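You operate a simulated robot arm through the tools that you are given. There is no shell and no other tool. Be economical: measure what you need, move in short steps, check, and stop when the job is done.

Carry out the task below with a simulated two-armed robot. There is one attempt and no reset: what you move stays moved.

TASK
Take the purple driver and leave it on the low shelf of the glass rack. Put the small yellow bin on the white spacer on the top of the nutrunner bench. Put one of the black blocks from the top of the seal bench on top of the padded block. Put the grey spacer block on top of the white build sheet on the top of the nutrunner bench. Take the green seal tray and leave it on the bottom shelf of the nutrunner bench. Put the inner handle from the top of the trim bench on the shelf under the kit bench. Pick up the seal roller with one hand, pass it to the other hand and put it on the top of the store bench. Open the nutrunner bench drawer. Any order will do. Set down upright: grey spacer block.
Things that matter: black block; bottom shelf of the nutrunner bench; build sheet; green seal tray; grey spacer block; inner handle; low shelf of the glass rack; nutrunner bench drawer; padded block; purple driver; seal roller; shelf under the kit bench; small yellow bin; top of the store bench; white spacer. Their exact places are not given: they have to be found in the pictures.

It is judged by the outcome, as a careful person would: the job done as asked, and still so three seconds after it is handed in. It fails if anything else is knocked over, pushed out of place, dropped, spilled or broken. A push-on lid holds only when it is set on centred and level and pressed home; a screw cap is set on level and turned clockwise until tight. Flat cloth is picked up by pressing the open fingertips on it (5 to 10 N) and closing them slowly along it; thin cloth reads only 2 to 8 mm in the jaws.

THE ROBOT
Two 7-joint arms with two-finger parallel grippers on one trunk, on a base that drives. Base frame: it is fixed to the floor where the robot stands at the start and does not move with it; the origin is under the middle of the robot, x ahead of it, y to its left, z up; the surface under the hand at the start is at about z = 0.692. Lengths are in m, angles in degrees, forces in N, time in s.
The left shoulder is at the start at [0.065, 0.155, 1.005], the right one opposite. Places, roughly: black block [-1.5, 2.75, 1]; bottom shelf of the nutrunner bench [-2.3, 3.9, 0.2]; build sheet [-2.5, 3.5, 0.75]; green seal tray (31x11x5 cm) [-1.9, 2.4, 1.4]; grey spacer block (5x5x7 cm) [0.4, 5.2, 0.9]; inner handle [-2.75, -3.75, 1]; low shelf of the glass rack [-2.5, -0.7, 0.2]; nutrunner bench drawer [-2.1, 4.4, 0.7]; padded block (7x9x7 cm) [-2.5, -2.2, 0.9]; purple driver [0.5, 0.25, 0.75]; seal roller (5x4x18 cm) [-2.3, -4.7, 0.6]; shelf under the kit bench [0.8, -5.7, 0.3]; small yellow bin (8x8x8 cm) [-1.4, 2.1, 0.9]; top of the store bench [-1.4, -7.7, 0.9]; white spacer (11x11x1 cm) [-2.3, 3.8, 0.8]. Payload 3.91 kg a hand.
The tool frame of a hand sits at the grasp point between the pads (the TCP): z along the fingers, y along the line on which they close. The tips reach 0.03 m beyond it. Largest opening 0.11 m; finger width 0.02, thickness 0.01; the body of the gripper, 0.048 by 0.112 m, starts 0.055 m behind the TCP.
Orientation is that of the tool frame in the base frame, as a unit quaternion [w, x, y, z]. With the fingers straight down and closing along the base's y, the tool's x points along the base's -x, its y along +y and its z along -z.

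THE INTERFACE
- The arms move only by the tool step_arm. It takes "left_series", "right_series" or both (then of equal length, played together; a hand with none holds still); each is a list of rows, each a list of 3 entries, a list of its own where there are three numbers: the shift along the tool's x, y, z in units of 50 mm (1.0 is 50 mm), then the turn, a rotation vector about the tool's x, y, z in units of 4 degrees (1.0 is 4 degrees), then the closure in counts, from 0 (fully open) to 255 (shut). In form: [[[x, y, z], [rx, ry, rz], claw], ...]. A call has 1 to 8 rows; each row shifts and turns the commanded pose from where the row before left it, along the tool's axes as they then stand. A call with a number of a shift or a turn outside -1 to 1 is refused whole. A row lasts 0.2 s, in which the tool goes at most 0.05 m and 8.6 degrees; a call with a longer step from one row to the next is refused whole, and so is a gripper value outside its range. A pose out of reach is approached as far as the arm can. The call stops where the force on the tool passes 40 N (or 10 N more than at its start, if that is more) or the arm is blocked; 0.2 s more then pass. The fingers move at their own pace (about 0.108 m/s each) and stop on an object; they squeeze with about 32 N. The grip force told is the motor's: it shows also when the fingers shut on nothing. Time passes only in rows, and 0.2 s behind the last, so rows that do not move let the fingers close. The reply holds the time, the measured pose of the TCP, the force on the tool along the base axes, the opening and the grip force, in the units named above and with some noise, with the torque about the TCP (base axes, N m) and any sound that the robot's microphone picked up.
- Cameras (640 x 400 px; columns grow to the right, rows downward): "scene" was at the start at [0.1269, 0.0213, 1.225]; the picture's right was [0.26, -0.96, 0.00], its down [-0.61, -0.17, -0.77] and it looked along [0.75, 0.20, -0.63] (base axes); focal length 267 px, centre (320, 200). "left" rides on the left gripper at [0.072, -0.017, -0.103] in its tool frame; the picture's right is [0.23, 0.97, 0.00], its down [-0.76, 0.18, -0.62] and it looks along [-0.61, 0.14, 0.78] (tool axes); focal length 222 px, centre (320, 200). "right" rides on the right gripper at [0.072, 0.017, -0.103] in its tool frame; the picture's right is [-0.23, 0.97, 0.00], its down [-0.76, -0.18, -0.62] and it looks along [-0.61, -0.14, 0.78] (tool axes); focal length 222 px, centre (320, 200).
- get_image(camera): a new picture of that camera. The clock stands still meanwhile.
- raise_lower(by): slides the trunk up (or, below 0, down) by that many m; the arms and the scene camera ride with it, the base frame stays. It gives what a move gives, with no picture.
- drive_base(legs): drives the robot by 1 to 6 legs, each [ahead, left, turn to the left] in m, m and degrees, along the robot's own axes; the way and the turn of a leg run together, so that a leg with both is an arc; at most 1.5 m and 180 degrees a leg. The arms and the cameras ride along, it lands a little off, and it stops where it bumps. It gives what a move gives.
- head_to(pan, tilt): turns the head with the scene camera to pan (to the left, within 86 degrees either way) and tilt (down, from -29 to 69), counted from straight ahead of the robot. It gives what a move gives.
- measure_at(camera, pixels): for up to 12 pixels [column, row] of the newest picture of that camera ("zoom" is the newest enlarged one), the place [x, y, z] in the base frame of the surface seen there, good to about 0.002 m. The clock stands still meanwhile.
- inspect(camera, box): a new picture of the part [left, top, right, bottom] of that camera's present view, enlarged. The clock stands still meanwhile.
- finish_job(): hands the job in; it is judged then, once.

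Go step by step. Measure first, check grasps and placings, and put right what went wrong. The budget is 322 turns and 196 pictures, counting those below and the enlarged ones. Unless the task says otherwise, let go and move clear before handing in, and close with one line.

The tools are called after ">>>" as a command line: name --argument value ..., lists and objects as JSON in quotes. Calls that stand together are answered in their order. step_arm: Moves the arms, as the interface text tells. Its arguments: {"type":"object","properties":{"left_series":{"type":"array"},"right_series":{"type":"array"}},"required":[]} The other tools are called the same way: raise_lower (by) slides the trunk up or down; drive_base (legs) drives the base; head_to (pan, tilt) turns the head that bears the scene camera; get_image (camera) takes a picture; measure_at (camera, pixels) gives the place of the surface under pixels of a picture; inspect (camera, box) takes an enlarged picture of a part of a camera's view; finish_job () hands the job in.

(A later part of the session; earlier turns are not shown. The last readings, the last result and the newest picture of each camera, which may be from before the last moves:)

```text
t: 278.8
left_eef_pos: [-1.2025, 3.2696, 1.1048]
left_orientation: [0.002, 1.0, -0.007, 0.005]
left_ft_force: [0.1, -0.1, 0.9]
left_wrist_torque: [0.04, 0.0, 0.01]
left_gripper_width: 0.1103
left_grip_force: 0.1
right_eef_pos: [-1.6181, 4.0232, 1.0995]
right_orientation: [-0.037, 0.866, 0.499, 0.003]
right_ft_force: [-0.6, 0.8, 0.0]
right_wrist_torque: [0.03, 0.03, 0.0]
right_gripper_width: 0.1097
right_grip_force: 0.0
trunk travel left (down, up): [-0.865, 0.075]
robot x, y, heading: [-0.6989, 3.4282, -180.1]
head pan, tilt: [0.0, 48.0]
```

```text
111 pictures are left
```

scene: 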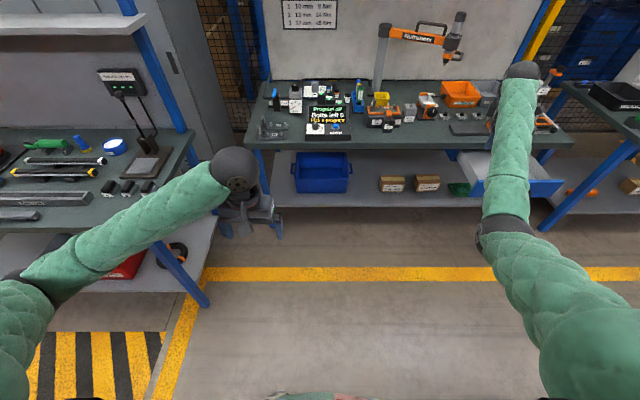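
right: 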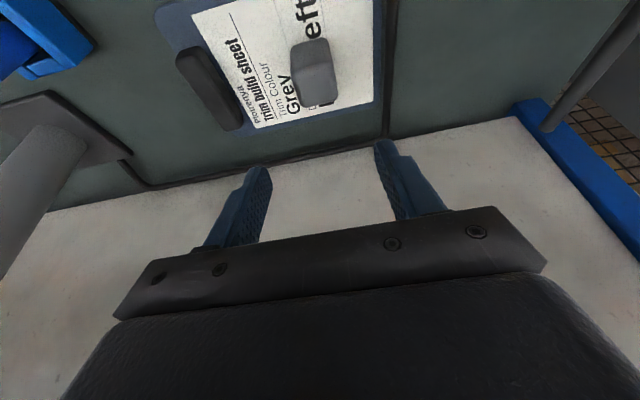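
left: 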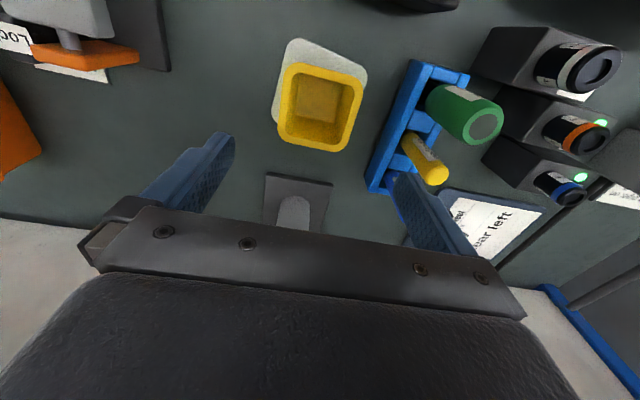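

>>> step_arm --right_series '[[[-0.814, 0.307, 0.214], [0, 0, 0], 0], [[-0.814, 0.307, 0.214], [0, 0, 0], 0], [[-0.814, 0.307, 0.214], [0, 0, 0], 0], [[-0.814, 0.307, 0.214], [0, 0, 0], 0], [[-0.814, 0.307, 0.214], [0, 0, 0], 0], [[-0.814, 0.307, 0.214], [0, 0, 0], 0], [[-0.814, 0.307, 0.214], [0, 0, 0], 0]]'

>>> step_arm --right_series '[[[-0.814, 0.307, 0.214], [0, 0, 0], 0], [[-0.814, 0.307, 0.214], [0, 0, 0], 0], [[-0.814, 0.307, 0.214], [0, 0, 0], 0], [[-0.814, 0.307, 0.214], [0, 0, 0], 0], [[-0.814, 0.307, 0.214], [0, 0, 0], 0], [[-0.814, 0.307, 0.214], [0, 0, 0], 0]]'

>>> get_image --camera "scene"

```text
t: 280.4
left_eef_pos: [-1.2032, 3.2681, 1.1031]
left_orientation: [0.002, 1.0, -0.008, 0.005]
left_ft_force: [-0.6, -0.5, 0.0]
left_wrist_torque: [-0.01, -0.03, -0.03]
left_gripper_width: 0.11
left_grip_force: 0.1
right_eef_pos: [-1.6714, 3.7277, 1.0072]
right_orientation: [-0.039, 0.866, 0.498, 0.004]
right_ft_force: [1.1, -0.5, 0.7]
right_wrist_torque: [-0.04, 0.0, 0.01]
right_gripper_width: 0.1097
right_grip_force: 0.1
trunk travel left (down, up): [-0.865, 0.075]
robot x, y, heading: [-0.6971, 3.4251, 179.9]
head pan, tilt: [0.0, 48.0]
```

```text
t: 281.8
left_eef_pos: [-1.2019, 3.2684, 1.1047]
left_orientation: [0.0, 1.0, -0.007, 0.006]
left_ft_force: [-1.2, -0.4, 0.1]
left_wrist_torque: [0.03, -0.01, -0.01]
left_gripper_width: 0.11
left_grip_force: 0.0
right_eef_pos: [-1.7148, 3.4743, 0.9222]
right_orientation: [-0.039, 0.866, 0.498, 0.005]
right_ft_force: [-0.9, 0.6, -0.2]
right_wrist_torque: [-0.04, -0.03, -0.01]
right_gripper_width: 0.1101
right_grip_force: 0.0
trunk travel left (down, up): [-0.865, 0.075]
robot x, y, heading: [-0.6998, 3.4237, 180.0]
head pan, tilt: [0.0, 48.0]
```

```text
110 pictures are left
```

scene: 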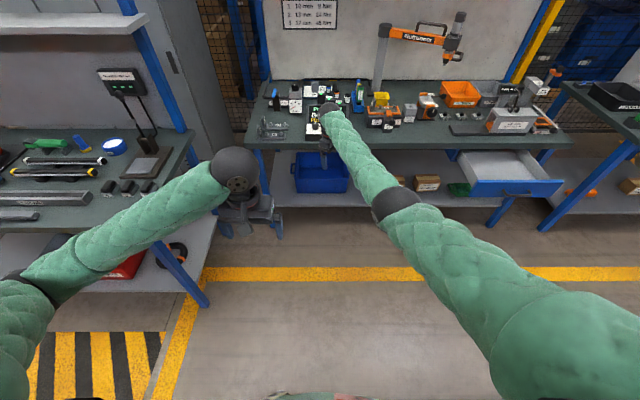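

The arm is almost straight toward the centre. Now retracting from here (yaw kept) to see which way the elbow bends.

>>> step_arm --right_series '[[[0.4, 0.7, -0.4], [0, 0, 0], 0], [[0.4, 0.7, -0.4], [0, 0, 0], 0], [[0.4, 0.7, -0.4], [0, 0, 0], 0], [[0.4, 0.7, -0.4], [0, 0, 0], 0]]'

>>> get_image --camera "scene"

```text
t: 282.8
left_eef_pos: [-1.2013, 3.2685, 1.1044]
left_orientation: [0.003, 1.0, -0.006, 0.005]
left_ft_force: [1.1, -0.4, 0.1]
left_wrist_torque: [0.0, 0.03, 0.01]
left_gripper_width: 0.1102
left_grip_force: 0.1
right_eef_pos: [-1.5527, 3.4724, 1.0022]
right_orientation: [-0.038, 0.866, 0.499, 0.004]
right_ft_force: [1.5, 0.6, 0.3]
right_wrist_torque: [-0.04, 0.03, -0.01]
right_gripper_width: 0.1098
right_grip_force: 0.0
trunk travel left (down, up): [-0.865, 0.075]
robot x, y, heading: [-0.7005, 3.4272, -179.9]
head pan, tilt: [0.0, 48.0]
```

```text
109 pictures are left
```

scene: 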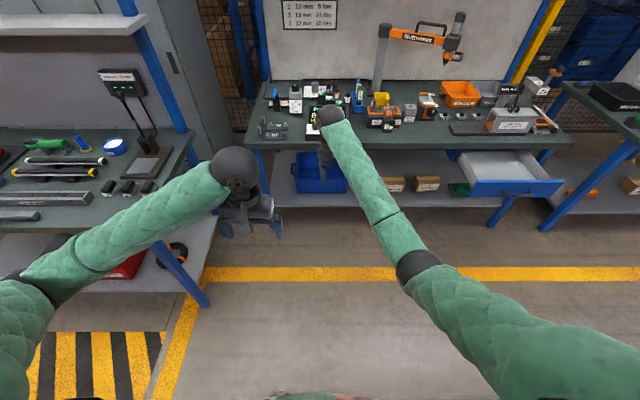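

Better – the elbow stays on the right. Continuing to retract.

>>> step_arm --right_series '[[[0.4, 0.7, -0.2], [0, 0, 0], 0], [[0.4, 0.7, -0.2], [0, 0, 0], 0], [[0.4, 0.7, -0.2], [0, 0, 0], 0], [[0.4, 0.7, -0.2], [0, 0, 0], 0]]'

>>> step_arm --right_series '[[[0, 0, 0], [0, 0, 1], 0], [[0, 0, 0], [0, 0, 1], 0], [[0, 0, 0], [0, 0, 1], 0], [[0, 0, 0], [0, 0, 1], 0], [[0, 0, 0], [0, 0, 1], 0], [[0, 0, 0], [0, 0, 1], 0], [[0, 0, 0], [0, 0, 1], 0]]'

>>> get_image --camera "scene"

```text
t: 283.8
left_eef_pos: [-1.2009, 3.2693, 1.1049]
left_orientation: [0.003, 1.0, -0.007, 0.004]
left_ft_force: [0.6, 0.0, 0.6]
left_wrist_torque: [0.03, 0.01, 0.0]
left_gripper_width: 0.11
left_grip_force: 0.2
right_eef_pos: [-1.3882, 3.4688, 1.0353]
right_orientation: [-0.039, 0.866, 0.499, 0.003]
right_ft_force: [-0.2, -0.9, 1.2]
right_wrist_torque: [0.01, -0.01, 0.02]
right_gripper_width: 0.11
right_grip_force: 0.1
trunk travel left (down, up): [-0.865, 0.075]
robot x, y, heading: [-0.7008, 3.4294, -180.1]
head pan, tilt: [0.0, 48.0]
```

```text
t: 285.4
left_eef_pos: [-1.2021, 3.2694, 1.1046]
left_orientation: [0.001, 1.0, -0.008, 0.005]
left_ft_force: [0.6, -0.5, -0.6]
left_wrist_torque: [0.01, -0.01, -0.02]
left_gripper_width: 0.1099
left_grip_force: 0.0
right_eef_pos: [-1.3912, 3.4667, 1.0339]
right_orientation: [-0.039, 0.961, 0.274, -0.006]
right_ft_force: [-0.4, -0.1, 0.1]
right_wrist_torque: [0.0, 0.02, 0.03]
right_gripper_width: 0.11
right_grip_force: 0.1
trunk travel left (down, up): [-0.865, 0.075]
robot x, y, heading: [-0.7025, 3.4253, -180.1]
head pan, tilt: [0.0, 48.0]
```

```text
108 pictures are left
```

scene: 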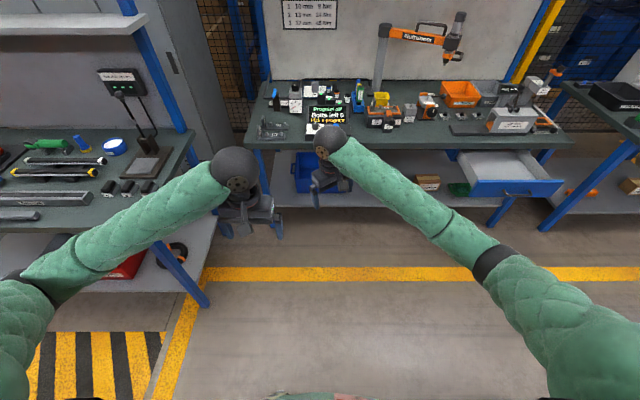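

Elbow is back outside. Restoring yaw fully and moving the hand back to a neutral place.

>>> step_arm --right_series '[[[0, 0, 0], [0, 0, 1], 0], [[0, 0, 0], [0, 0, 1], 0], [[0, 0, 0], [0, 0, 1], 0], [[0, 0, 0], [0, 0, 1], 0], [[0, 0, 0], [0, 0, 1], 0], [[0, 0, 0], [0, 0, 1], 0], [[0, 0, 0], [0, 0, 1], 0], [[0, 0, 0], [0, 0, 1], 0]]'

>>> step_arm --right_series '[[[0.5, -0.5, 0], [-0.55, 0, 0], 0], [[0.5, -0.5, 0], [-0.55, 0, 0], 0], [[0.5, -0.4, 0], [0, 0, 0], 0]]'

>>> head_to --pan 20 --tilt 40

>>> get_image --camera "scene"

```text
t: 287.2
left_eef_pos: [-1.202, 3.2694, 1.1046]
left_orientation: [0.002, 1.0, -0.007, 0.005]
left_ft_force: [-0.2, 0.1, 0.9]
left_wrist_torque: [0.0, 0.01, 0.03]
left_gripper_width: 0.1103
left_grip_force: 0.1
right_eef_pos: [-1.3904, 3.468, 1.0354]
right_orientation: [-0.036, 0.999, -0.002, -0.016]
right_ft_force: [-0.6, 1.0, 0.1]
right_wrist_torque: [-0.03, -0.01, 0.05]
right_gripper_width: 0.1097
right_grip_force: 0.1
trunk travel left (down, up): [-0.865, 0.075]
robot x, y, heading: [-0.6994, 3.4264, -179.7]
head pan, tilt: [0.0, 48.0]
```

```text
t: 288.0
left_eef_pos: [-1.2021, 3.2687, 1.1042]
left_orientation: [0.003, 1.0, -0.007, 0.004]
left_ft_force: [-0.3, -0.6, -1.4]
left_wrist_torque: [0.0, 0.03, 0.02]
left_gripper_width: 0.1101
left_grip_force: 0.0
right_eef_pos: [-1.3148, 3.5379, 1.0341]
right_orientation: [0.004, 1.0, 0.001, -0.016]
right_ft_force: [0.8, 0.5, -1.0]
right_wrist_torque: [0.0, -0.01, -0.01]
right_gripper_width: 0.1099
right_grip_force: 0.0
trunk travel left (down, up): [-0.865, 0.075]
robot x, y, heading: [-0.7001, 3.4284, -179.8]
head pan, tilt: [0.0, 48.0]
```

```text
t: 288.8
left_eef_pos: [-1.2024, 3.2695, 1.1047]
left_orientation: [0.002, 1.0, -0.007, 0.005]
left_ft_force: [-0.8, -0.2, 0.1]
left_wrist_torque: [-0.02, 0.01, -0.04]
left_gripper_width: 0.11
left_grip_force: 0.0
right_eef_pos: [-1.3169, 3.537, 1.0324]
right_orientation: [0.004, 1.0, 0.0, -0.016]
right_ft_force: [0.3, -0.1, 0.6]
right_wrist_torque: [-0.01, 0.04, 0.03]
right_gripper_width: 0.11
right_grip_force: 0.1
trunk travel left (down, up): [-0.865, 0.075]
robot x, y, heading: [-0.6968, 3.4283, 180.0]
head pan, tilt: [20.0, 40.0]
```

```text
107 pictures are left
```

scene: 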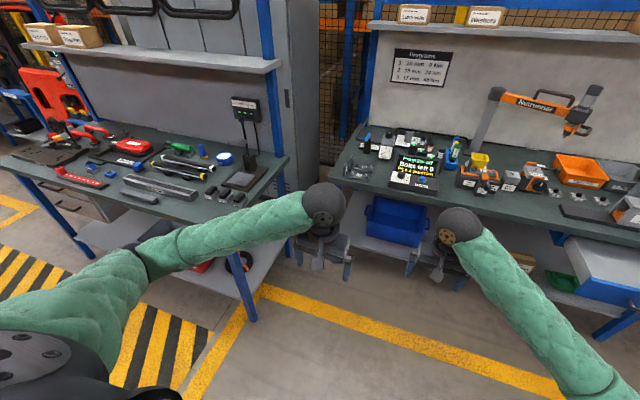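

Now the black blocks at (207,188),(224,193),(240,197) on the seal bench. Sliding left to line up the left hand.

>>> drive_base --legs '[[0, 0.55, 0]]'

>>> head_to --pan 5 --tilt 45

>>> get_image --camera "scene"

```text
t: 292.0
left_eef_pos: [-1.2004, 2.7121, 1.1037]
left_orientation: [0.001, 1.0, -0.006, 0.006]
left_ft_force: [-0.3, -0.1, 0.2]
left_wrist_torque: [-0.01, 0.03, -0.04]
left_gripper_width: 0.1101
left_grip_force: 0.3
right_eef_pos: [-1.3137, 2.9817, 1.0338]
right_orientation: [0.004, 1.0, 0.001, -0.017]
right_ft_force: [0.3, -0.1, 0.0]
right_wrist_torque: [-0.03, 0.0, -0.04]
right_gripper_width: 0.1099
right_grip_force: 0.1
trunk travel left (down, up): [-0.865, 0.075]
robot x, y, heading: [-0.7002, 2.8673, -179.7]
head pan, tilt: [20.0, 40.0]
```

```text
t: 292.7
left_eef_pos: [-1.2005, 2.7126, 1.1051]
left_orientation: [0.002, 1.0, -0.006, 0.006]
left_ft_force: [0.0, -0.3, 0.1]
left_wrist_torque: [0.02, 0.0, 0.01]
left_gripper_width: 0.1099
left_grip_force: 0.1
right_eef_pos: [-1.3158, 2.981, 1.0341]
right_orientation: [0.004, 1.0, 0.002, -0.015]
right_ft_force: [0.9, -1.0, -0.2]
right_wrist_torque: [0.01, 0.0, 0.0]
right_gripper_width: 0.1101
right_grip_force: 0.2
trunk travel left (down, up): [-0.865, 0.075]
robot x, y, heading: [-0.6991, 2.8749, -179.4]
head pan, tilt: [5.0, 45.0]
```

```text
106 pictures are left
```

scene: 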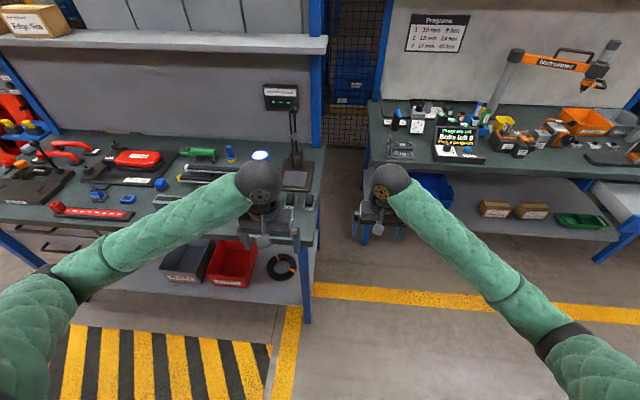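

>>> get_image --camera "left"

>>> inspect --camera "scene" --box '[260, 170, 340, 230]'

```text
105 pictures are left
```

left: 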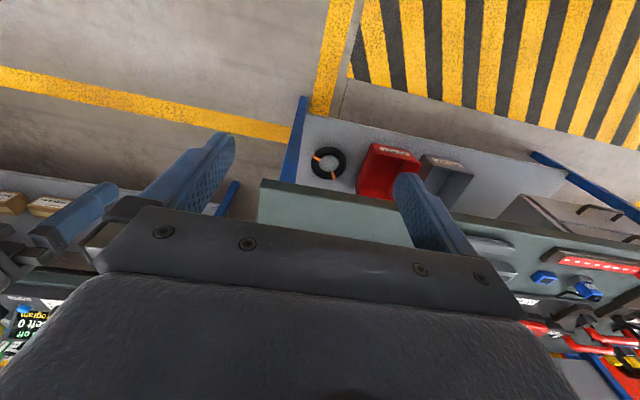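

```text
6.67 times, centred on (300, 200) of scene
```

zoom: 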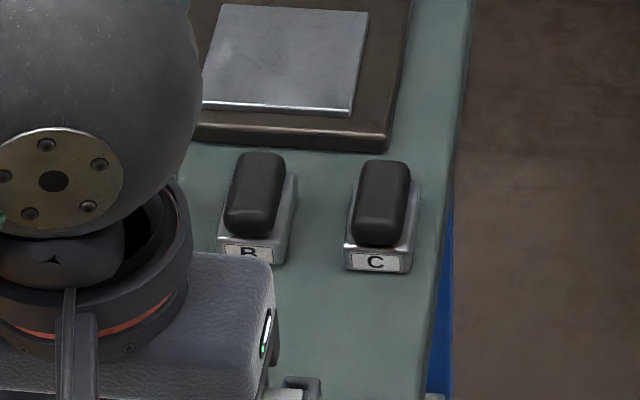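

Black block "C" sits on a small metal base at zoom (380,205). Measuring it.

>>> measure_at --camera "zoom" --pixels '[[382, 175], [380, 205], [375, 238], [362, 200], [405, 200], [378, 258], [414, 215], [350, 235], [265, 200], [285, 210], [320, 200], [384, 162]]'

```text
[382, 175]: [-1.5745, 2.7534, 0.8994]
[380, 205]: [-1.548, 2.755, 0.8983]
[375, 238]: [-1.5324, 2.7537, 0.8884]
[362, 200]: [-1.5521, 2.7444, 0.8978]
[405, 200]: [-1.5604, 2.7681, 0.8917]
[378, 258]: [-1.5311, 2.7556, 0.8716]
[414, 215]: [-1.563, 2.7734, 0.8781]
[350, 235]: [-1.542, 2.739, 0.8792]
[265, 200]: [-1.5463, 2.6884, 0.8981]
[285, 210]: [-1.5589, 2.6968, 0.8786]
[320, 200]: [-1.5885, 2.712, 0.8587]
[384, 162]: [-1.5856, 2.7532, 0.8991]
```

Block C: centre ≈(-1.56, 2.754), black part z 0.879–0.899, 28 mm wide. Checking the tall handle behind it, then moving above.

>>> measure_at --camera "scene" --pixels '[[293, 115], [296, 135], [297, 160], [299, 178]]'

>>> step_arm --left_series '[[[-0.9, -0.103, 0.1], [0, 0, 0], 128], [[-0.9, -0.103, 0.1], [0, 0, 0], 128], [[-0.9, -0.103, 0.1], [0, 0, 0], 128], [[-0.9, -0.103, 0.1], [0, 0, 0], 128], [[-0.9, -0.103, 0.1], [0, 0, 0], 128], [[-0.9, -0.103, 0.1], [0, 0, 0], 128], [[-0.9, -0.103, 0.1], [0, 0, 0], 128], [[-0.9, -0.103, 0.1], [0, 0, 0], 128]]'

>>> get_image --camera "left"

```text
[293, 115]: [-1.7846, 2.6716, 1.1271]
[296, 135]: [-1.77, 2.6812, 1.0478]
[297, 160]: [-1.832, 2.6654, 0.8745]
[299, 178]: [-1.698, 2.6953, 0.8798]
```

```text
t: 294.5
left_eef_pos: [-1.5605, 2.757, 1.0601]
left_orientation: [0.002, 1.0, -0.005, 0.005]
left_ft_force: [-0.5, 0.4, 0.9]
left_wrist_torque: [0.0, 0.0, 0.01]
left_gripper_width: 0.055
left_grip_force: 0.0
right_eef_pos: [-1.3148, 2.9811, 1.0327]
right_orientation: [0.005, 1.0, 0.002, -0.015]
right_ft_force: [0.0, 0.9, 0.5]
right_wrist_torque: [-0.02, -0.03, 0.02]
right_gripper_width: 0.11
right_grip_force: 0.1
trunk travel left (down, up): [-0.865, 0.075]
robot x, y, heading: [-0.6959, 2.8761, -179.6]
head pan, tilt: [5.0, 45.0]
```

```text
103 pictures are left
```

left: 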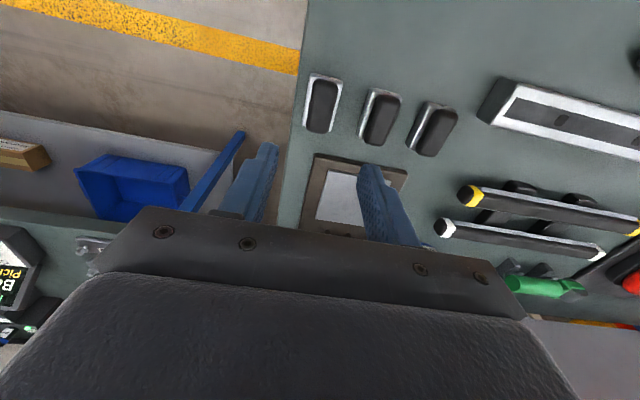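

>>> measure_at --camera "left" --pixels '[[322, 85], [310, 105], [334, 108], [322, 130], [322, 108], [338, 95], [382, 118]]'

```text
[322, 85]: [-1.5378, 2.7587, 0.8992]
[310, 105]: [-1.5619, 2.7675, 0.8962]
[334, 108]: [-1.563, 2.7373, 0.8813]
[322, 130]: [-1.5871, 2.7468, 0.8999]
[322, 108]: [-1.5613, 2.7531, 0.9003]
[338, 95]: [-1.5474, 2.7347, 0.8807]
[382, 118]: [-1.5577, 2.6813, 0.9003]
```

>>> step_arm --left_series '[[[0, 0.06, 0.75], [0, 0, 0], 128], [[0, 0, 0.75], [0, 0, 0], 128], [[0, 0, 0.75], [0, 0, 0], 128], [[0, 0, 0.73], [0, 0, 0], 128], [[0, 0, 0], [0, 0, 0], 128], [[0, 0, 0], [0, 0, 0], 255], [[0, 0, 0], [0, 0, 0], 255]]'

```text
t: 296.1
left_eef_pos: [-1.5593, 2.7532, 0.9113]
left_orientation: [0.002, 1.0, -0.006, 0.005]
left_ft_force: [0.9, 0.1, -0.3]
left_wrist_torque: [0.01, 0.08, -0.02]
left_gripper_width: 0.0296
left_grip_force: 31.8
right_eef_pos: [-1.3135, 2.9809, 1.0342]
right_orientation: [0.003, 1.0, 0.001, -0.016]
right_ft_force: [-0.1, 0.8, 0.1]
right_wrist_torque: [0.02, 0.01, 0.02]
right_gripper_width: 0.1102
right_grip_force: 0.1
trunk travel left (down, up): [-0.865, 0.075]
robot x, y, heading: [-0.6968, 2.8726, -179.6]
head pan, tilt: [5.0, 45.0]
```

Gripped at 29.6 mm. Lifting slowly.

>>> step_arm --left_series '[[[0, 0, -0.2], [0, 0, 0], 255], [[0, 0, -0.4], [0, 0, 0], 255], [[0, 0, -0.7], [0, 0, 0], 255], [[0, 0, -0.8], [0, 0, 0], 255], [[0, 0, -0.8], [0, 0, 0], 255], [[0.4, 0, -0.8], [0, 0, 0], 255]]'

>>> get_image --camera "left"

```text
t: 297.5
left_eef_pos: [-1.5414, 2.7519, 1.0965]
left_orientation: [0.002, 1.0, -0.006, 0.005]
left_ft_force: [0.7, 0.2, -3.3]
left_wrist_torque: [-0.01, 0.02, 0.0]
left_gripper_width: 0.0293
left_grip_force: 32.1
right_eef_pos: [-1.3143, 2.9801, 1.0341]
right_orientation: [0.003, 1.0, 0.002, -0.017]
right_ft_force: [1.2, -0.1, 0.5]
right_wrist_torque: [0.0, 0.0, 0.01]
right_gripper_width: 0.1099
right_grip_force: 0.0
trunk travel left (down, up): [-0.865, 0.075]
robot x, y, heading: [-0.6958, 2.8716, -179.7]
head pan, tilt: [5.0, 45.0]
```

```text
102 pictures are left
```

left: 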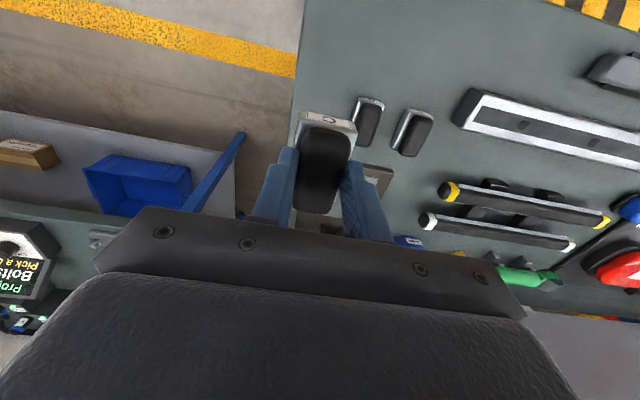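

The block (with its metal base) came as one piece. Retracting and travelling to the padded block near (-2.5,-2.2).

>>> step_arm --left_series '[[[0.9, 0, -0.2], [0, 0, 0], 255], [[0.9, 0, -0.2], [0, 0, 0], 255], [[0.9, 0, -0.2], [0, 0, 0], 255], [[0.9, 0, -0.2], [0, 0, 0], 255], [[0.9, 0, 0], [0, 0, 0], 255], [[0.9, 0, 0], [0, 0, 0], 255]]'

>>> drive_base --legs '[[-0.25, 0, 0], [0, 1.45, 0], [0, 0.6, 0], [0.45, 0, 0], [0, 1.45, 0], [0, 1.3, 0]]'

>>> head_to --pan 0 --tilt 25

>>> get_image --camera "scene"

```text
t: 298.9
left_eef_pos: [-1.2705, 2.7496, 1.1386]
left_orientation: [0.001, 1.0, -0.005, 0.005]
left_ft_force: [0.5, 0.1, -3.9]
left_wrist_torque: [0.0, 0.01, -0.04]
left_gripper_width: 0.0295
left_grip_force: 31.6
right_eef_pos: [-1.3148, 2.982, 1.034]
right_orientation: [0.004, 1.0, 0.002, -0.016]
right_ft_force: [0.0, 0.5, 0.0]
right_wrist_torque: [0.0, 0.03, -0.04]
right_gripper_width: 0.1103
right_grip_force: 0.0
trunk travel left (down, up): [-0.865, 0.075]
robot x, y, heading: [-0.6955, 2.8722, -179.8]
head pan, tilt: [5.0, 45.0]
```

```text
t: 326.1
left_eef_pos: [-1.6234, -2.0586, 1.1369]
left_orientation: [0.002, 0.999, -0.032, 0.005]
left_ft_force: [0.0, 0.1, -2.6]
left_wrist_torque: [0.02, -0.01, -0.02]
left_gripper_width: 0.0297
left_grip_force: 31.1
right_eef_pos: [-1.6562, -1.8238, 1.033]
right_orientation: [0.002, 1.0, -0.024, -0.016]
right_ft_force: [-0.4, -0.5, -0.6]
right_wrist_torque: [-0.02, 0.0, 0.01]
right_gripper_width: 0.1099
right_grip_force: 0.1
trunk travel left (down, up): [-0.865, 0.075]
robot x, y, heading: [-1.0457, -1.967, 177.3]
head pan, tilt: [5.0, 45.0]
```

```text
t: 326.9
left_eef_pos: [-1.6245, -2.0567, 1.1374]
left_orientation: [0.002, 0.999, -0.032, 0.006]
left_ft_force: [-0.4, 1.1, -2.8]
left_wrist_torque: [-0.02, 0.0, -0.07]
left_gripper_width: 0.0296
left_grip_force: 32.0
right_eef_pos: [-1.6546, -1.825, 1.0325]
right_orientation: [0.003, 1.0, -0.025, -0.015]
right_ft_force: [0.4, 1.0, 0.2]
right_wrist_torque: [-0.02, 0.07, 0.01]
right_gripper_width: 0.1099
right_grip_force: 0.0
trunk travel left (down, up): [-0.865, 0.075]
robot x, y, heading: [-1.0441, -1.9654, 177.5]
head pan, tilt: [0.0, 25.0]
```

```text
101 pictures are left
```

scene: 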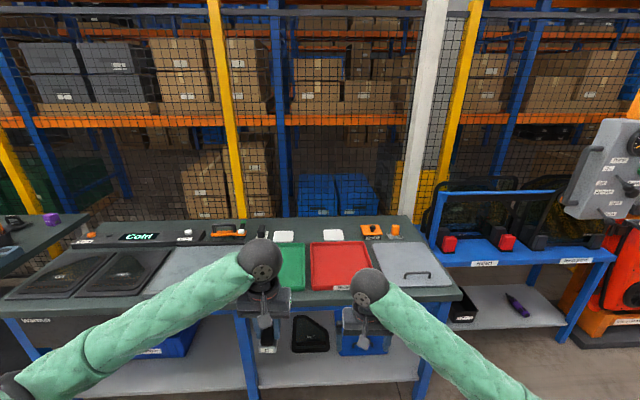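

The driver is still on the rack shelf (515,303). Zooming into the bench to find the padded block.

>>> inspect --camera "scene" --box '[60, 200, 460, 330]'

>>> measure_at --camera "scene" --pixels '[[262, 232], [284, 237], [333, 237], [375, 232], [232, 232], [340, 295], [50, 320], [395, 232], [188, 236], [300, 265], [380, 245], [440, 295]]'

```text
1.60 times, centred on (260, 265) of scene
```

zoom: 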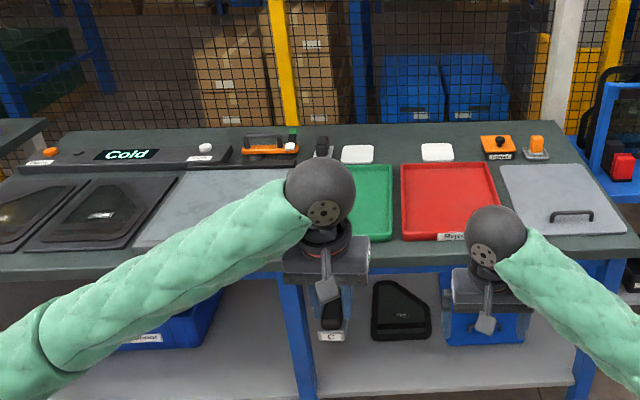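

```text
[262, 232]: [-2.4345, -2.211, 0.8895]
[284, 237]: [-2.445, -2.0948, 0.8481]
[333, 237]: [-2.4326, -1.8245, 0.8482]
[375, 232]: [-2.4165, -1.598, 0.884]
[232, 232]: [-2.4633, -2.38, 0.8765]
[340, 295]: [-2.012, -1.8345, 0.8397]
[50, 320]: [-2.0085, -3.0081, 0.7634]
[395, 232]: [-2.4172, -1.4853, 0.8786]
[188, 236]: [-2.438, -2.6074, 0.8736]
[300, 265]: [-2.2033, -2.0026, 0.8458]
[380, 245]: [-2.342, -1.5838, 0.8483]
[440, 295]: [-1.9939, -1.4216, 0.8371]
```

Something at (-2.43,-2.21) is hidden behind the left hand. Moving the hand aside to see.

>>> step_arm --left_series '[[[0, 0.9, 0], [0, 0, 0], 255], [[0, 0.9, 0], [0, 0, 0], 255], [[0, 0.9, 0], [0, 0, 0], 255], [[0, 0.9, 0], [0, 0, 0], 255]]'

>>> inspect --camera "scene" --box '[190, 200, 350, 300]'

```text
t: 327.9
left_eef_pos: [-1.6351, -2.2361, 1.1419]
left_orientation: [0.001, 1.0, -0.031, 0.004]
left_ft_force: [0.6, -0.4, -2.5]
left_wrist_torque: [0.02, -0.01, 0.02]
left_gripper_width: 0.0294
left_grip_force: 32.1
right_eef_pos: [-1.6543, -1.8254, 1.0348]
right_orientation: [0.002, 1.0, -0.024, -0.017]
right_ft_force: [-0.4, 0.3, 0.2]
right_wrist_torque: [0.02, 0.0, 0.03]
right_gripper_width: 0.1102
right_grip_force: 0.1
trunk travel left (down, up): [-0.865, 0.075]
robot x, y, heading: [-1.0438, -1.9666, 177.2]
head pan, tilt: [0.0, 25.0]
```

```text
4.00 times, centred on (270, 250) of scene
```

zoom: 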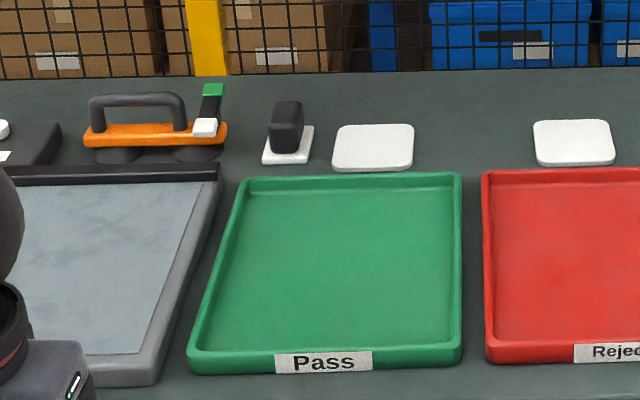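

The padded block is likely the black block on white pad at zoom (287,130). Measuring its extents.

>>> measure_at --camera "zoom" --pixels '[[287, 106], [276, 106], [300, 104], [285, 120], [285, 142], [270, 158], [305, 158], [310, 130], [300, 125], [250, 140], [200, 130]]'

>>> inspect --camera "scene" --box '[240, 215, 290, 250]'

```text
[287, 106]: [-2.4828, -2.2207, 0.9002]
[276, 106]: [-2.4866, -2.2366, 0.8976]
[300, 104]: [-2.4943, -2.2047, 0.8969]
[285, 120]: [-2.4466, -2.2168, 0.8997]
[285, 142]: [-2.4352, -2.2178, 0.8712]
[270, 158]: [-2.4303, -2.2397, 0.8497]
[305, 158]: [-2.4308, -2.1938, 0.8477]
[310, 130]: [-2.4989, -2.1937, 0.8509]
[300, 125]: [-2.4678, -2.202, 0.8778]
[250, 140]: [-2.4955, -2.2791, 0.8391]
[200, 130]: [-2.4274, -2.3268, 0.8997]
```

```text
11.43 times, centred on (265, 232) of scene
```

zoom: 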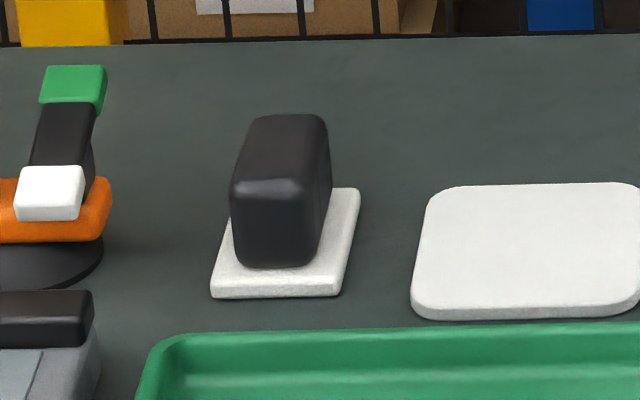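

Padded block top: centre ≈(-2.473,-2.220), z 0.900. Aligning heading and approaching.

>>> drive_base --legs '[[0, 0.1, 2.6], [0.45, 0, 0]]'

>>> head_to --pan 5 --tilt 45

>>> get_image --camera "scene"

```text
t: 331.4
left_eef_pos: [-2.0779, -2.3552, 1.1406]
left_orientation: [0.002, 1.0, -0.011, 0.004]
left_ft_force: [0.0, -1.0, -3.2]
left_wrist_torque: [0.0, 0.04, -0.01]
left_gripper_width: 0.0297
left_grip_force: 32.0
right_eef_pos: [-2.113, -1.9468, 1.0336]
right_orientation: [0.004, 1.0, -0.004, -0.016]
right_ft_force: [-0.8, -0.6, 0.3]
right_wrist_torque: [0.0, 0.02, -0.01]
right_gripper_width: 0.1098
right_grip_force: 0.1
trunk travel left (down, up): [-0.865, 0.075]
robot x, y, heading: [-1.4977, -2.0615, 179.5]
head pan, tilt: [0.0, 25.0]
```

```text
t: 332.2
left_eef_pos: [-2.0777, -2.3543, 1.1412]
left_orientation: [0.002, 1.0, -0.011, 0.004]
left_ft_force: [0.6, -0.1, -2.3]
left_wrist_torque: [-0.03, 0.0, 0.02]
left_gripper_width: 0.0296
left_grip_force: 31.8
right_eef_pos: [-2.1122, -1.9445, 1.0333]
right_orientation: [0.003, 1.0, -0.004, -0.016]
right_ft_force: [0.1, 0.2, 0.0]
right_wrist_torque: [0.0, 0.01, -0.01]
right_gripper_width: 0.1099
right_grip_force: 0.1
trunk travel left (down, up): [-0.865, 0.075]
robot x, y, heading: [-1.498, -2.0631, 179.5]
head pan, tilt: [5.0, 45.0]
```

```text
97 pictures are left
```

scene: 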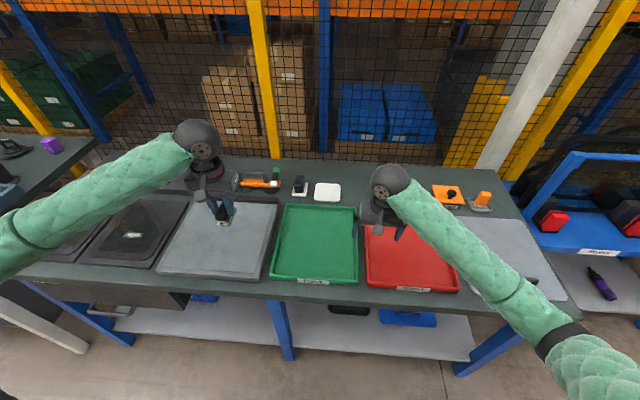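

>>> inspect --camera "scene" --box '[270, 160, 330, 210]'

>>> measure_at --camera "zoom" --pixels '[[240, 125], [225, 125], [255, 120], [240, 105], [240, 150], [245, 175], [205, 190], [265, 185], [262, 140], [220, 150]]'

```text
8.00 times, centred on (300, 185) of scene
```

zoom: 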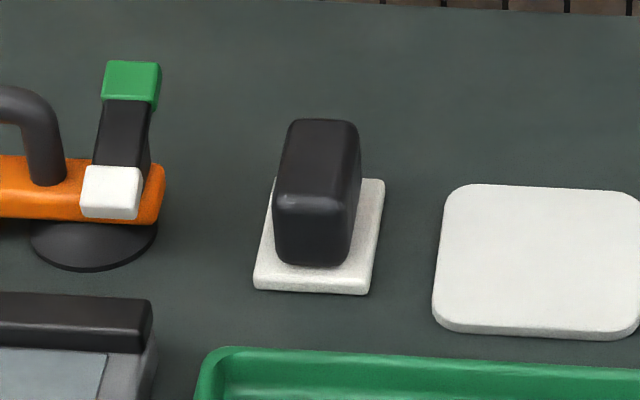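

```text
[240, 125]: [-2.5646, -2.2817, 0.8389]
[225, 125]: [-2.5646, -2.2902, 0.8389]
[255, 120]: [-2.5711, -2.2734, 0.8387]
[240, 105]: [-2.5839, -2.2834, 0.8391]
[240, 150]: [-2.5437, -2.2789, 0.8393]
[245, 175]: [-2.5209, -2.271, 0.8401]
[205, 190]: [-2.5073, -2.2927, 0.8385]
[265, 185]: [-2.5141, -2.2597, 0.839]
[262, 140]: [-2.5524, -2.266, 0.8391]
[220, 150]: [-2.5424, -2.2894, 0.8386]
```

>>> measure_at --camera "zoom" --pixels '[[322, 130], [316, 160], [310, 192], [286, 180], [335, 180], [298, 130], [350, 135], [310, 230], [345, 210], [262, 280], [362, 285]]'

```text
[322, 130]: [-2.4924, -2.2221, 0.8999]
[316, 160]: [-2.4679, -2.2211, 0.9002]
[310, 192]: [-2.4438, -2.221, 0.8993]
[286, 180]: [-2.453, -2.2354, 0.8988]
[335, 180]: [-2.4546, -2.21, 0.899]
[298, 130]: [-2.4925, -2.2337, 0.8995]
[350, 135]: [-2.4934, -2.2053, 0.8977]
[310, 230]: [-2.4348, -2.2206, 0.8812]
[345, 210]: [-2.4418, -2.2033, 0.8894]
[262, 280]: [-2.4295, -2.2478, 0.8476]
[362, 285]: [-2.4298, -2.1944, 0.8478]
```

Padded block top centre (-2.469,-2.2205), z 0.900. Driving in 0.13 m and moving the block above it.

>>> drive_base --legs '[[0.13, 0, 0.5]]'

>>> step_arm --left_series '[[[-0.8, -0.42, 0.0], [0, 0, 0], 255], [[-0.8, -0.42, 0.0], [0, 0, 0], 255], [[-0.8, -0.42, 0.0], [0, 0, 0], 255], [[-0.8, -0.42, 0.0], [0, 0, 0], 255], [[-0.8, -0.42, 0.3], [0, 0, 0], 255], [[-0.8, -0.42, 0.3], [0, 0, 0], 255], [[0, 0, 0], [0, 0, 0], 255]]'

```text
t: 333.5
left_eef_pos: [-2.2075, -2.3599, 1.1409]
left_orientation: [0.002, 1.0, -0.005, 0.005]
left_ft_force: [0.7, -0.2, -3.8]
left_wrist_torque: [-0.01, -0.04, -0.01]
left_gripper_width: 0.03
left_grip_force: 31.8
right_eef_pos: [-2.2463, -1.9518, 1.0353]
right_orientation: [0.004, 1.0, 0.002, -0.015]
right_ft_force: [0.3, -0.1, 0.1]
right_wrist_torque: [-0.02, 0.0, 0.01]
right_gripper_width: 0.1102
right_grip_force: 0.1
trunk travel left (down, up): [-0.865, 0.075]
robot x, y, heading: [-1.6295, -2.0607, -179.9]
head pan, tilt: [5.0, 45.0]
```

```text
t: 335.1
left_eef_pos: [-2.4459, -2.2332, 1.1087]
left_orientation: [0.002, 1.0, -0.006, 0.004]
left_ft_force: [-1.2, 0.9, -3.6]
left_wrist_torque: [0.01, 0.01, 0.03]
left_gripper_width: 0.0297
left_grip_force: 31.8
right_eef_pos: [-2.2468, -1.9516, 1.0338]
right_orientation: [0.003, 1.0, 0.001, -0.017]
right_ft_force: [-0.1, -0.8, -0.2]
right_wrist_torque: [0.01, 0.03, 0.03]
right_gripper_width: 0.1102
right_grip_force: 0.0
trunk travel left (down, up): [-0.865, 0.075]
robot x, y, heading: [-1.6309, -2.0632, -179.9]
head pan, tilt: [5.0, 45.0]
```

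>>> step_arm --left_series '[[[-0.24, -0.13, 0.6], [0, 0, 0], 255], [[-0.23, -0.12, 0.6], [0, 0, 0], 255], [[0, 0, 0.6], [0, 0, 0], 255], [[0, 0, 0.6], [0, 0, 0], 255], [[0, 0, 0], [0, 0, 0], 255]]'

>>> inspect --camera "scene" --box '[220, 90, 360, 210]'

>>> get_image --camera "left"

```text
t: 336.3
left_eef_pos: [-2.4689, -2.2182, 0.9892]
left_orientation: [0.001, 1.0, -0.006, 0.005]
left_ft_force: [-0.1, 0.5, -2.4]
left_wrist_torque: [-0.01, 0.01, 0.03]
left_gripper_width: 0.0297
left_grip_force: 32.2
right_eef_pos: [-2.247, -1.9519, 1.0335]
right_orientation: [0.003, 1.0, 0.001, -0.015]
right_ft_force: [0.7, -1.0, 0.1]
right_wrist_torque: [-0.03, -0.04, -0.01]
right_gripper_width: 0.1101
right_grip_force: 0.1
trunk travel left (down, up): [-0.865, 0.075]
robot x, y, heading: [-1.6309, -2.0591, -179.7]
head pan, tilt: [5.0, 45.0]
```

```text
3.33 times, centred on (290, 150) of scene
```

zoom: 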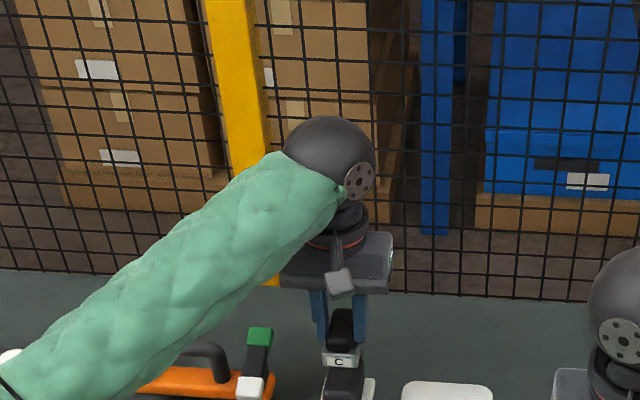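

```text
94 pictures are left
```

left: 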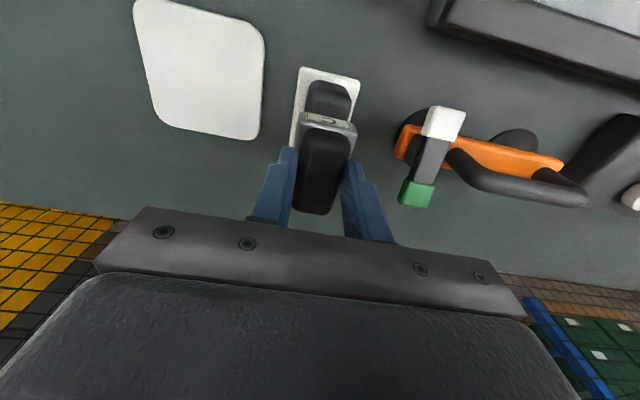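

Checking actual alignment of held block versus padded block.

>>> measure_at --camera "left" --pixels '[[302, 122], [352, 130], [327, 121], [325, 140], [308, 165], [348, 160], [328, 88], [310, 95], [348, 95], [328, 108]]'

```text
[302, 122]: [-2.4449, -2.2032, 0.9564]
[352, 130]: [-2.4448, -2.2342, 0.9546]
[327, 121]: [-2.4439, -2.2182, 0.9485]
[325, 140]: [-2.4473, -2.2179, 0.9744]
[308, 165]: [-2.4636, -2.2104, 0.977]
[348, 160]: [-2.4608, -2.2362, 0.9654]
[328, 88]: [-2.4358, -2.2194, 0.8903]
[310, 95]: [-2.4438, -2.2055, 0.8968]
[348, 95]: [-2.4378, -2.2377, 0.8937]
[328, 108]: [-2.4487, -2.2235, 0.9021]
```

Aligned within 2 mm. Lowering to contact.

>>> step_arm --left_series '[[[0, 0.04, 0.3], [0, 0, 0], 255], [[0, 0, 0.2], [0, 0, 0], 255], [[0, 0, 0.1], [0, 0, 0], 255], [[0, 0, 0.06], [0, 0, 0], 255], [[0, 0, 0], [0, 0, 0], 255]]'

```text
t: 337.5
left_eef_pos: [-2.4686, -2.2212, 0.9555]
left_orientation: [0.001, 1.0, -0.006, 0.005]
left_ft_force: [1.2, 0.8, -2.7]
left_wrist_torque: [0.02, -0.04, -0.01]
left_gripper_width: 0.0295
left_grip_force: 32.0
right_eef_pos: [-2.2476, -1.9516, 1.0339]
right_orientation: [0.003, 1.0, 0.001, -0.016]
right_ft_force: [-0.1, 0.4, -0.2]
right_wrist_torque: [-0.01, 0.0, -0.01]
right_gripper_width: 0.1099
right_grip_force: 0.0
trunk travel left (down, up): [-0.865, 0.075]
robot x, y, heading: [-1.6277, -2.0608, -179.9]
head pan, tilt: [5.0, 45.0]
```

>>> step_arm --left_series '[[[0, 0, 0.04], [0, 0, 0], 255], [[0, 0, 0.04], [0, 0, 0], 255], [[0, 0, 0], [0, 0, 0], 255]]'

```text
t: 338.3
left_eef_pos: [-2.4683, -2.2213, 0.9529]
left_orientation: [0.002, 1.0, -0.006, 0.004]
left_ft_force: [-6.0, -0.5, 14.4]
left_wrist_torque: [0.16, 0.19, 0.06]
left_gripper_width: 0.0296
left_grip_force: 31.9
right_eef_pos: [-2.246, -1.9519, 1.0345]
right_orientation: [0.004, 1.0, 0.001, -0.016]
right_ft_force: [-0.4, 0.2, -0.3]
right_wrist_torque: [0.02, 0.0, 0.01]
right_gripper_width: 0.11
right_grip_force: 0.2
trunk travel left (down, up): [-0.865, 0.075]
robot x, y, heading: [-1.6317, -2.0656, -180.0]
head pan, tilt: [5.0, 45.0]
```

Contact at the expected height. Releasing gently and lifting.

>>> step_arm --left_series '[[[0, 0, -0.03], [0, 0, 0], 190], [[0, 0, 0], [0, 0, 0], 150], [[0, 0, 0], [0, 0, 0], 120], [[0, 0, -0.3], [0, 0, 0], 120], [[0, 0, -0.7], [0, 0, 0], 120], [[0, 0, -0.8], [0, 0, 0], 120]]'

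>>> get_image --camera "left"

```text
t: 339.7
left_eef_pos: [-2.4684, -2.2211, 1.0423]
left_orientation: [0.002, 1.0, -0.005, 0.005]
left_ft_force: [0.9, 0.2, -0.9]
left_wrist_torque: [-0.02, 0.02, -0.02]
left_gripper_width: 0.0582
left_grip_force: 0.0
right_eef_pos: [-2.2472, -1.951, 1.0348]
right_orientation: [0.003, 1.0, 0.001, -0.015]
right_ft_force: [-0.6, 0.0, -0.2]
right_wrist_torque: [-0.04, -0.02, 0.03]
right_gripper_width: 0.1098
right_grip_force: 0.0
trunk travel left (down, up): [-0.865, 0.075]
robot x, y, heading: [-1.6273, -2.058, -179.8]
head pan, tilt: [5.0, 45.0]
```

```text
93 pictures are left
```

left: 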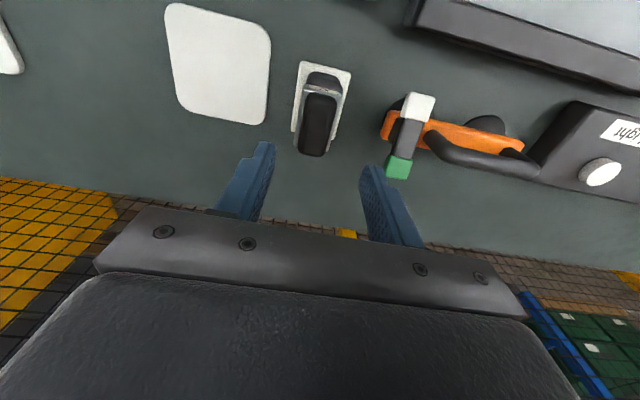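

The black block sits stably on the padded block. Retracting and moving on to the trim bench.

>>> step_arm --left_series '[[[0, 0, -0.9], [0, 0, 0], 100], [[0.6, 0, -0.6], [0, 0, 0], 0], [[0.9, 0, 0], [0, 0, 0], 0], [[0.9, 0, 0], [0, 0, 0], 0], [[0.9, 0, 0], [0, 0, 0], 0], [[0.9, 0, 0], [0, 0, 0], 0], [[0.9, 0, 0], [0, 0, 0], 0]]'

>>> drive_base --legs '[[-0.55, 0, 0], [0, 1.5, 0]]'

>>> head_to --pan 10 --tilt 30

>>> get_image --camera "scene"

```text
t: 341.3
left_eef_pos: [-2.2146, -2.2228, 1.12]
left_orientation: [0.003, 1.0, -0.006, 0.004]
left_ft_force: [0.2, 0.5, -0.2]
left_wrist_torque: [-0.01, -0.01, -0.01]
left_gripper_width: 0.1099
left_grip_force: 0.1
right_eef_pos: [-2.2465, -1.9518, 1.0346]
right_orientation: [0.003, 1.0, 0.002, -0.016]
right_ft_force: [-0.2, 0.1, -0.1]
right_wrist_torque: [0.02, -0.01, 0.0]
right_gripper_width: 0.1102
right_grip_force: 0.0
trunk travel left (down, up): [-0.865, 0.075]
robot x, y, heading: [-1.6316, -2.0624, -179.7]
head pan, tilt: [5.0, 45.0]
```

```text
t: 351.4
left_eef_pos: [-1.6647, -3.7019, 1.1199]
left_orientation: [0.002, 1.0, -0.003, 0.005]
left_ft_force: [0.9, -0.6, 1.1]
left_wrist_torque: [-0.01, 0.0, 0.0]
left_gripper_width: 0.11
left_grip_force: 0.0
right_eef_pos: [-1.6981, -3.4322, 1.0344]
right_orientation: [0.004, 1.0, 0.003, -0.015]
right_ft_force: [0.4, -0.3, 0.5]
right_wrist_torque: [-0.01, -0.03, 0.01]
right_gripper_width: 0.1099
right_grip_force: 0.1
trunk travel left (down, up): [-0.865, 0.075]
robot x, y, heading: [-1.0825, -3.5377, -179.4]
head pan, tilt: [5.0, 45.0]
```

```text
t: 352.1
left_eef_pos: [-1.6656, -3.7028, 1.1206]
left_orientation: [0.001, 1.0, -0.004, 0.004]
left_ft_force: [0.6, -0.5, 0.0]
left_wrist_torque: [0.0, 0.0, 0.0]
left_gripper_width: 0.11
left_grip_force: 0.1
right_eef_pos: [-1.6977, -3.4316, 1.0345]
right_orientation: [0.005, 1.0, 0.003, -0.016]
right_ft_force: [-0.6, 0.3, 0.6]
right_wrist_torque: [-0.05, -0.02, -0.05]
right_gripper_width: 0.1101
right_grip_force: 0.1
trunk travel left (down, up): [-0.865, 0.075]
robot x, y, heading: [-1.0774, -3.5358, -179.9]
head pan, tilt: [10.0, 30.0]
```

```text
92 pictures are left
```

scene: 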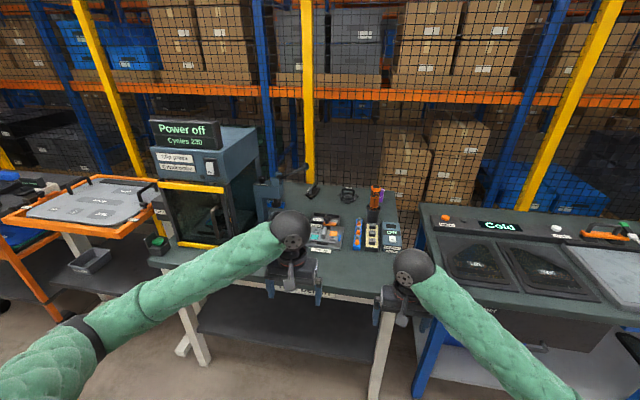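

>>> inspect --camera "scene" --box '[250, 170, 420, 270]'

>>> inspect --camera "scene" --box '[0, 160, 200, 290]'

```text
3.76 times, centred on (335, 220) of scene
```

zoom: 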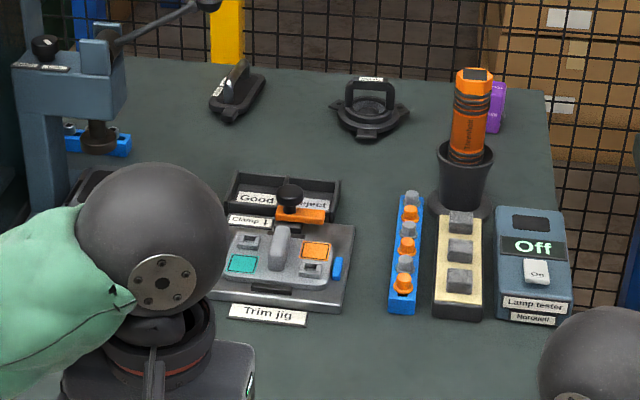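

```text
3.08 times, centred on (100, 225) of scene
```

zoom: 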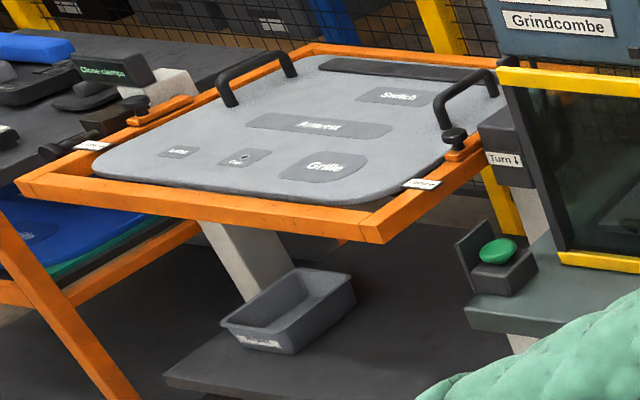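

The inner handle candidate is the black part at zoom (240,90) on the trim bench; closer look and measurements.

>>> inspect --camera "scene" --box '[295, 175, 365, 215]'

>>> measure_at --camera "zoom" --pixels '[[150, 70], [170, 110], [160, 150], [130, 130], [200, 100], [180, 60], [100, 150], [480, 60], [480, 110], [300, 100], [200, 150], [190, 50]]'

```text
9.14 times, centred on (330, 195) of scene
```

zoom: 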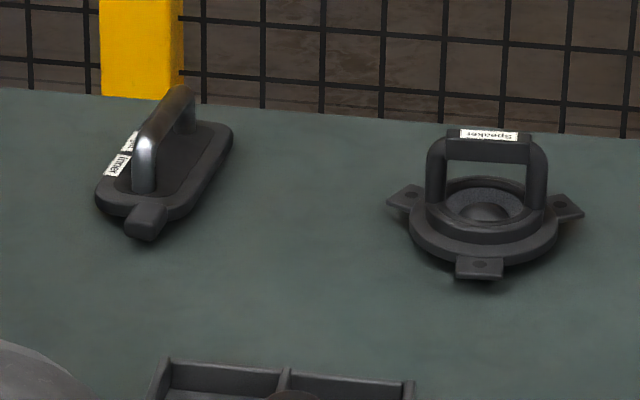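

```text
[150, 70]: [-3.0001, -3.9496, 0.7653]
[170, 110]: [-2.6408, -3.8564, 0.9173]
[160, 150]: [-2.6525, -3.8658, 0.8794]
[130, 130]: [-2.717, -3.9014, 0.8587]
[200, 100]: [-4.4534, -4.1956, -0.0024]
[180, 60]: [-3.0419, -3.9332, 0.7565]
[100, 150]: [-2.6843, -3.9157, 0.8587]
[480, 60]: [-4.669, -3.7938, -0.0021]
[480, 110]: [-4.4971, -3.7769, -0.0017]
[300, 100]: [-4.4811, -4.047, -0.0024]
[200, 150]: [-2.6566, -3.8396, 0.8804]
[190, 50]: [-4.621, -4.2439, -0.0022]
```

>>> measure_at --camera "zoom" --pixels '[[145, 150], [155, 125], [170, 100], [183, 90], [145, 185], [150, 212], [145, 230], [110, 195], [170, 190], [225, 140], [215, 125], [190, 125]]'

```text
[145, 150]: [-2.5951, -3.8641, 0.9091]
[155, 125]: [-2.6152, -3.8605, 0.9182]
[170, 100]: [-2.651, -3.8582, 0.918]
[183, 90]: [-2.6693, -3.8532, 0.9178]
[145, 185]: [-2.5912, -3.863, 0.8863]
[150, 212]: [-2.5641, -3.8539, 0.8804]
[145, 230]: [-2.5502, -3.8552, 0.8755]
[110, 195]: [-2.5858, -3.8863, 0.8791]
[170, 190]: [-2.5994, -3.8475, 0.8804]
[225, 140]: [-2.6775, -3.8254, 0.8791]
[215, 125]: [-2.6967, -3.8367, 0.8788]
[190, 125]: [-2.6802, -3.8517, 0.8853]
```

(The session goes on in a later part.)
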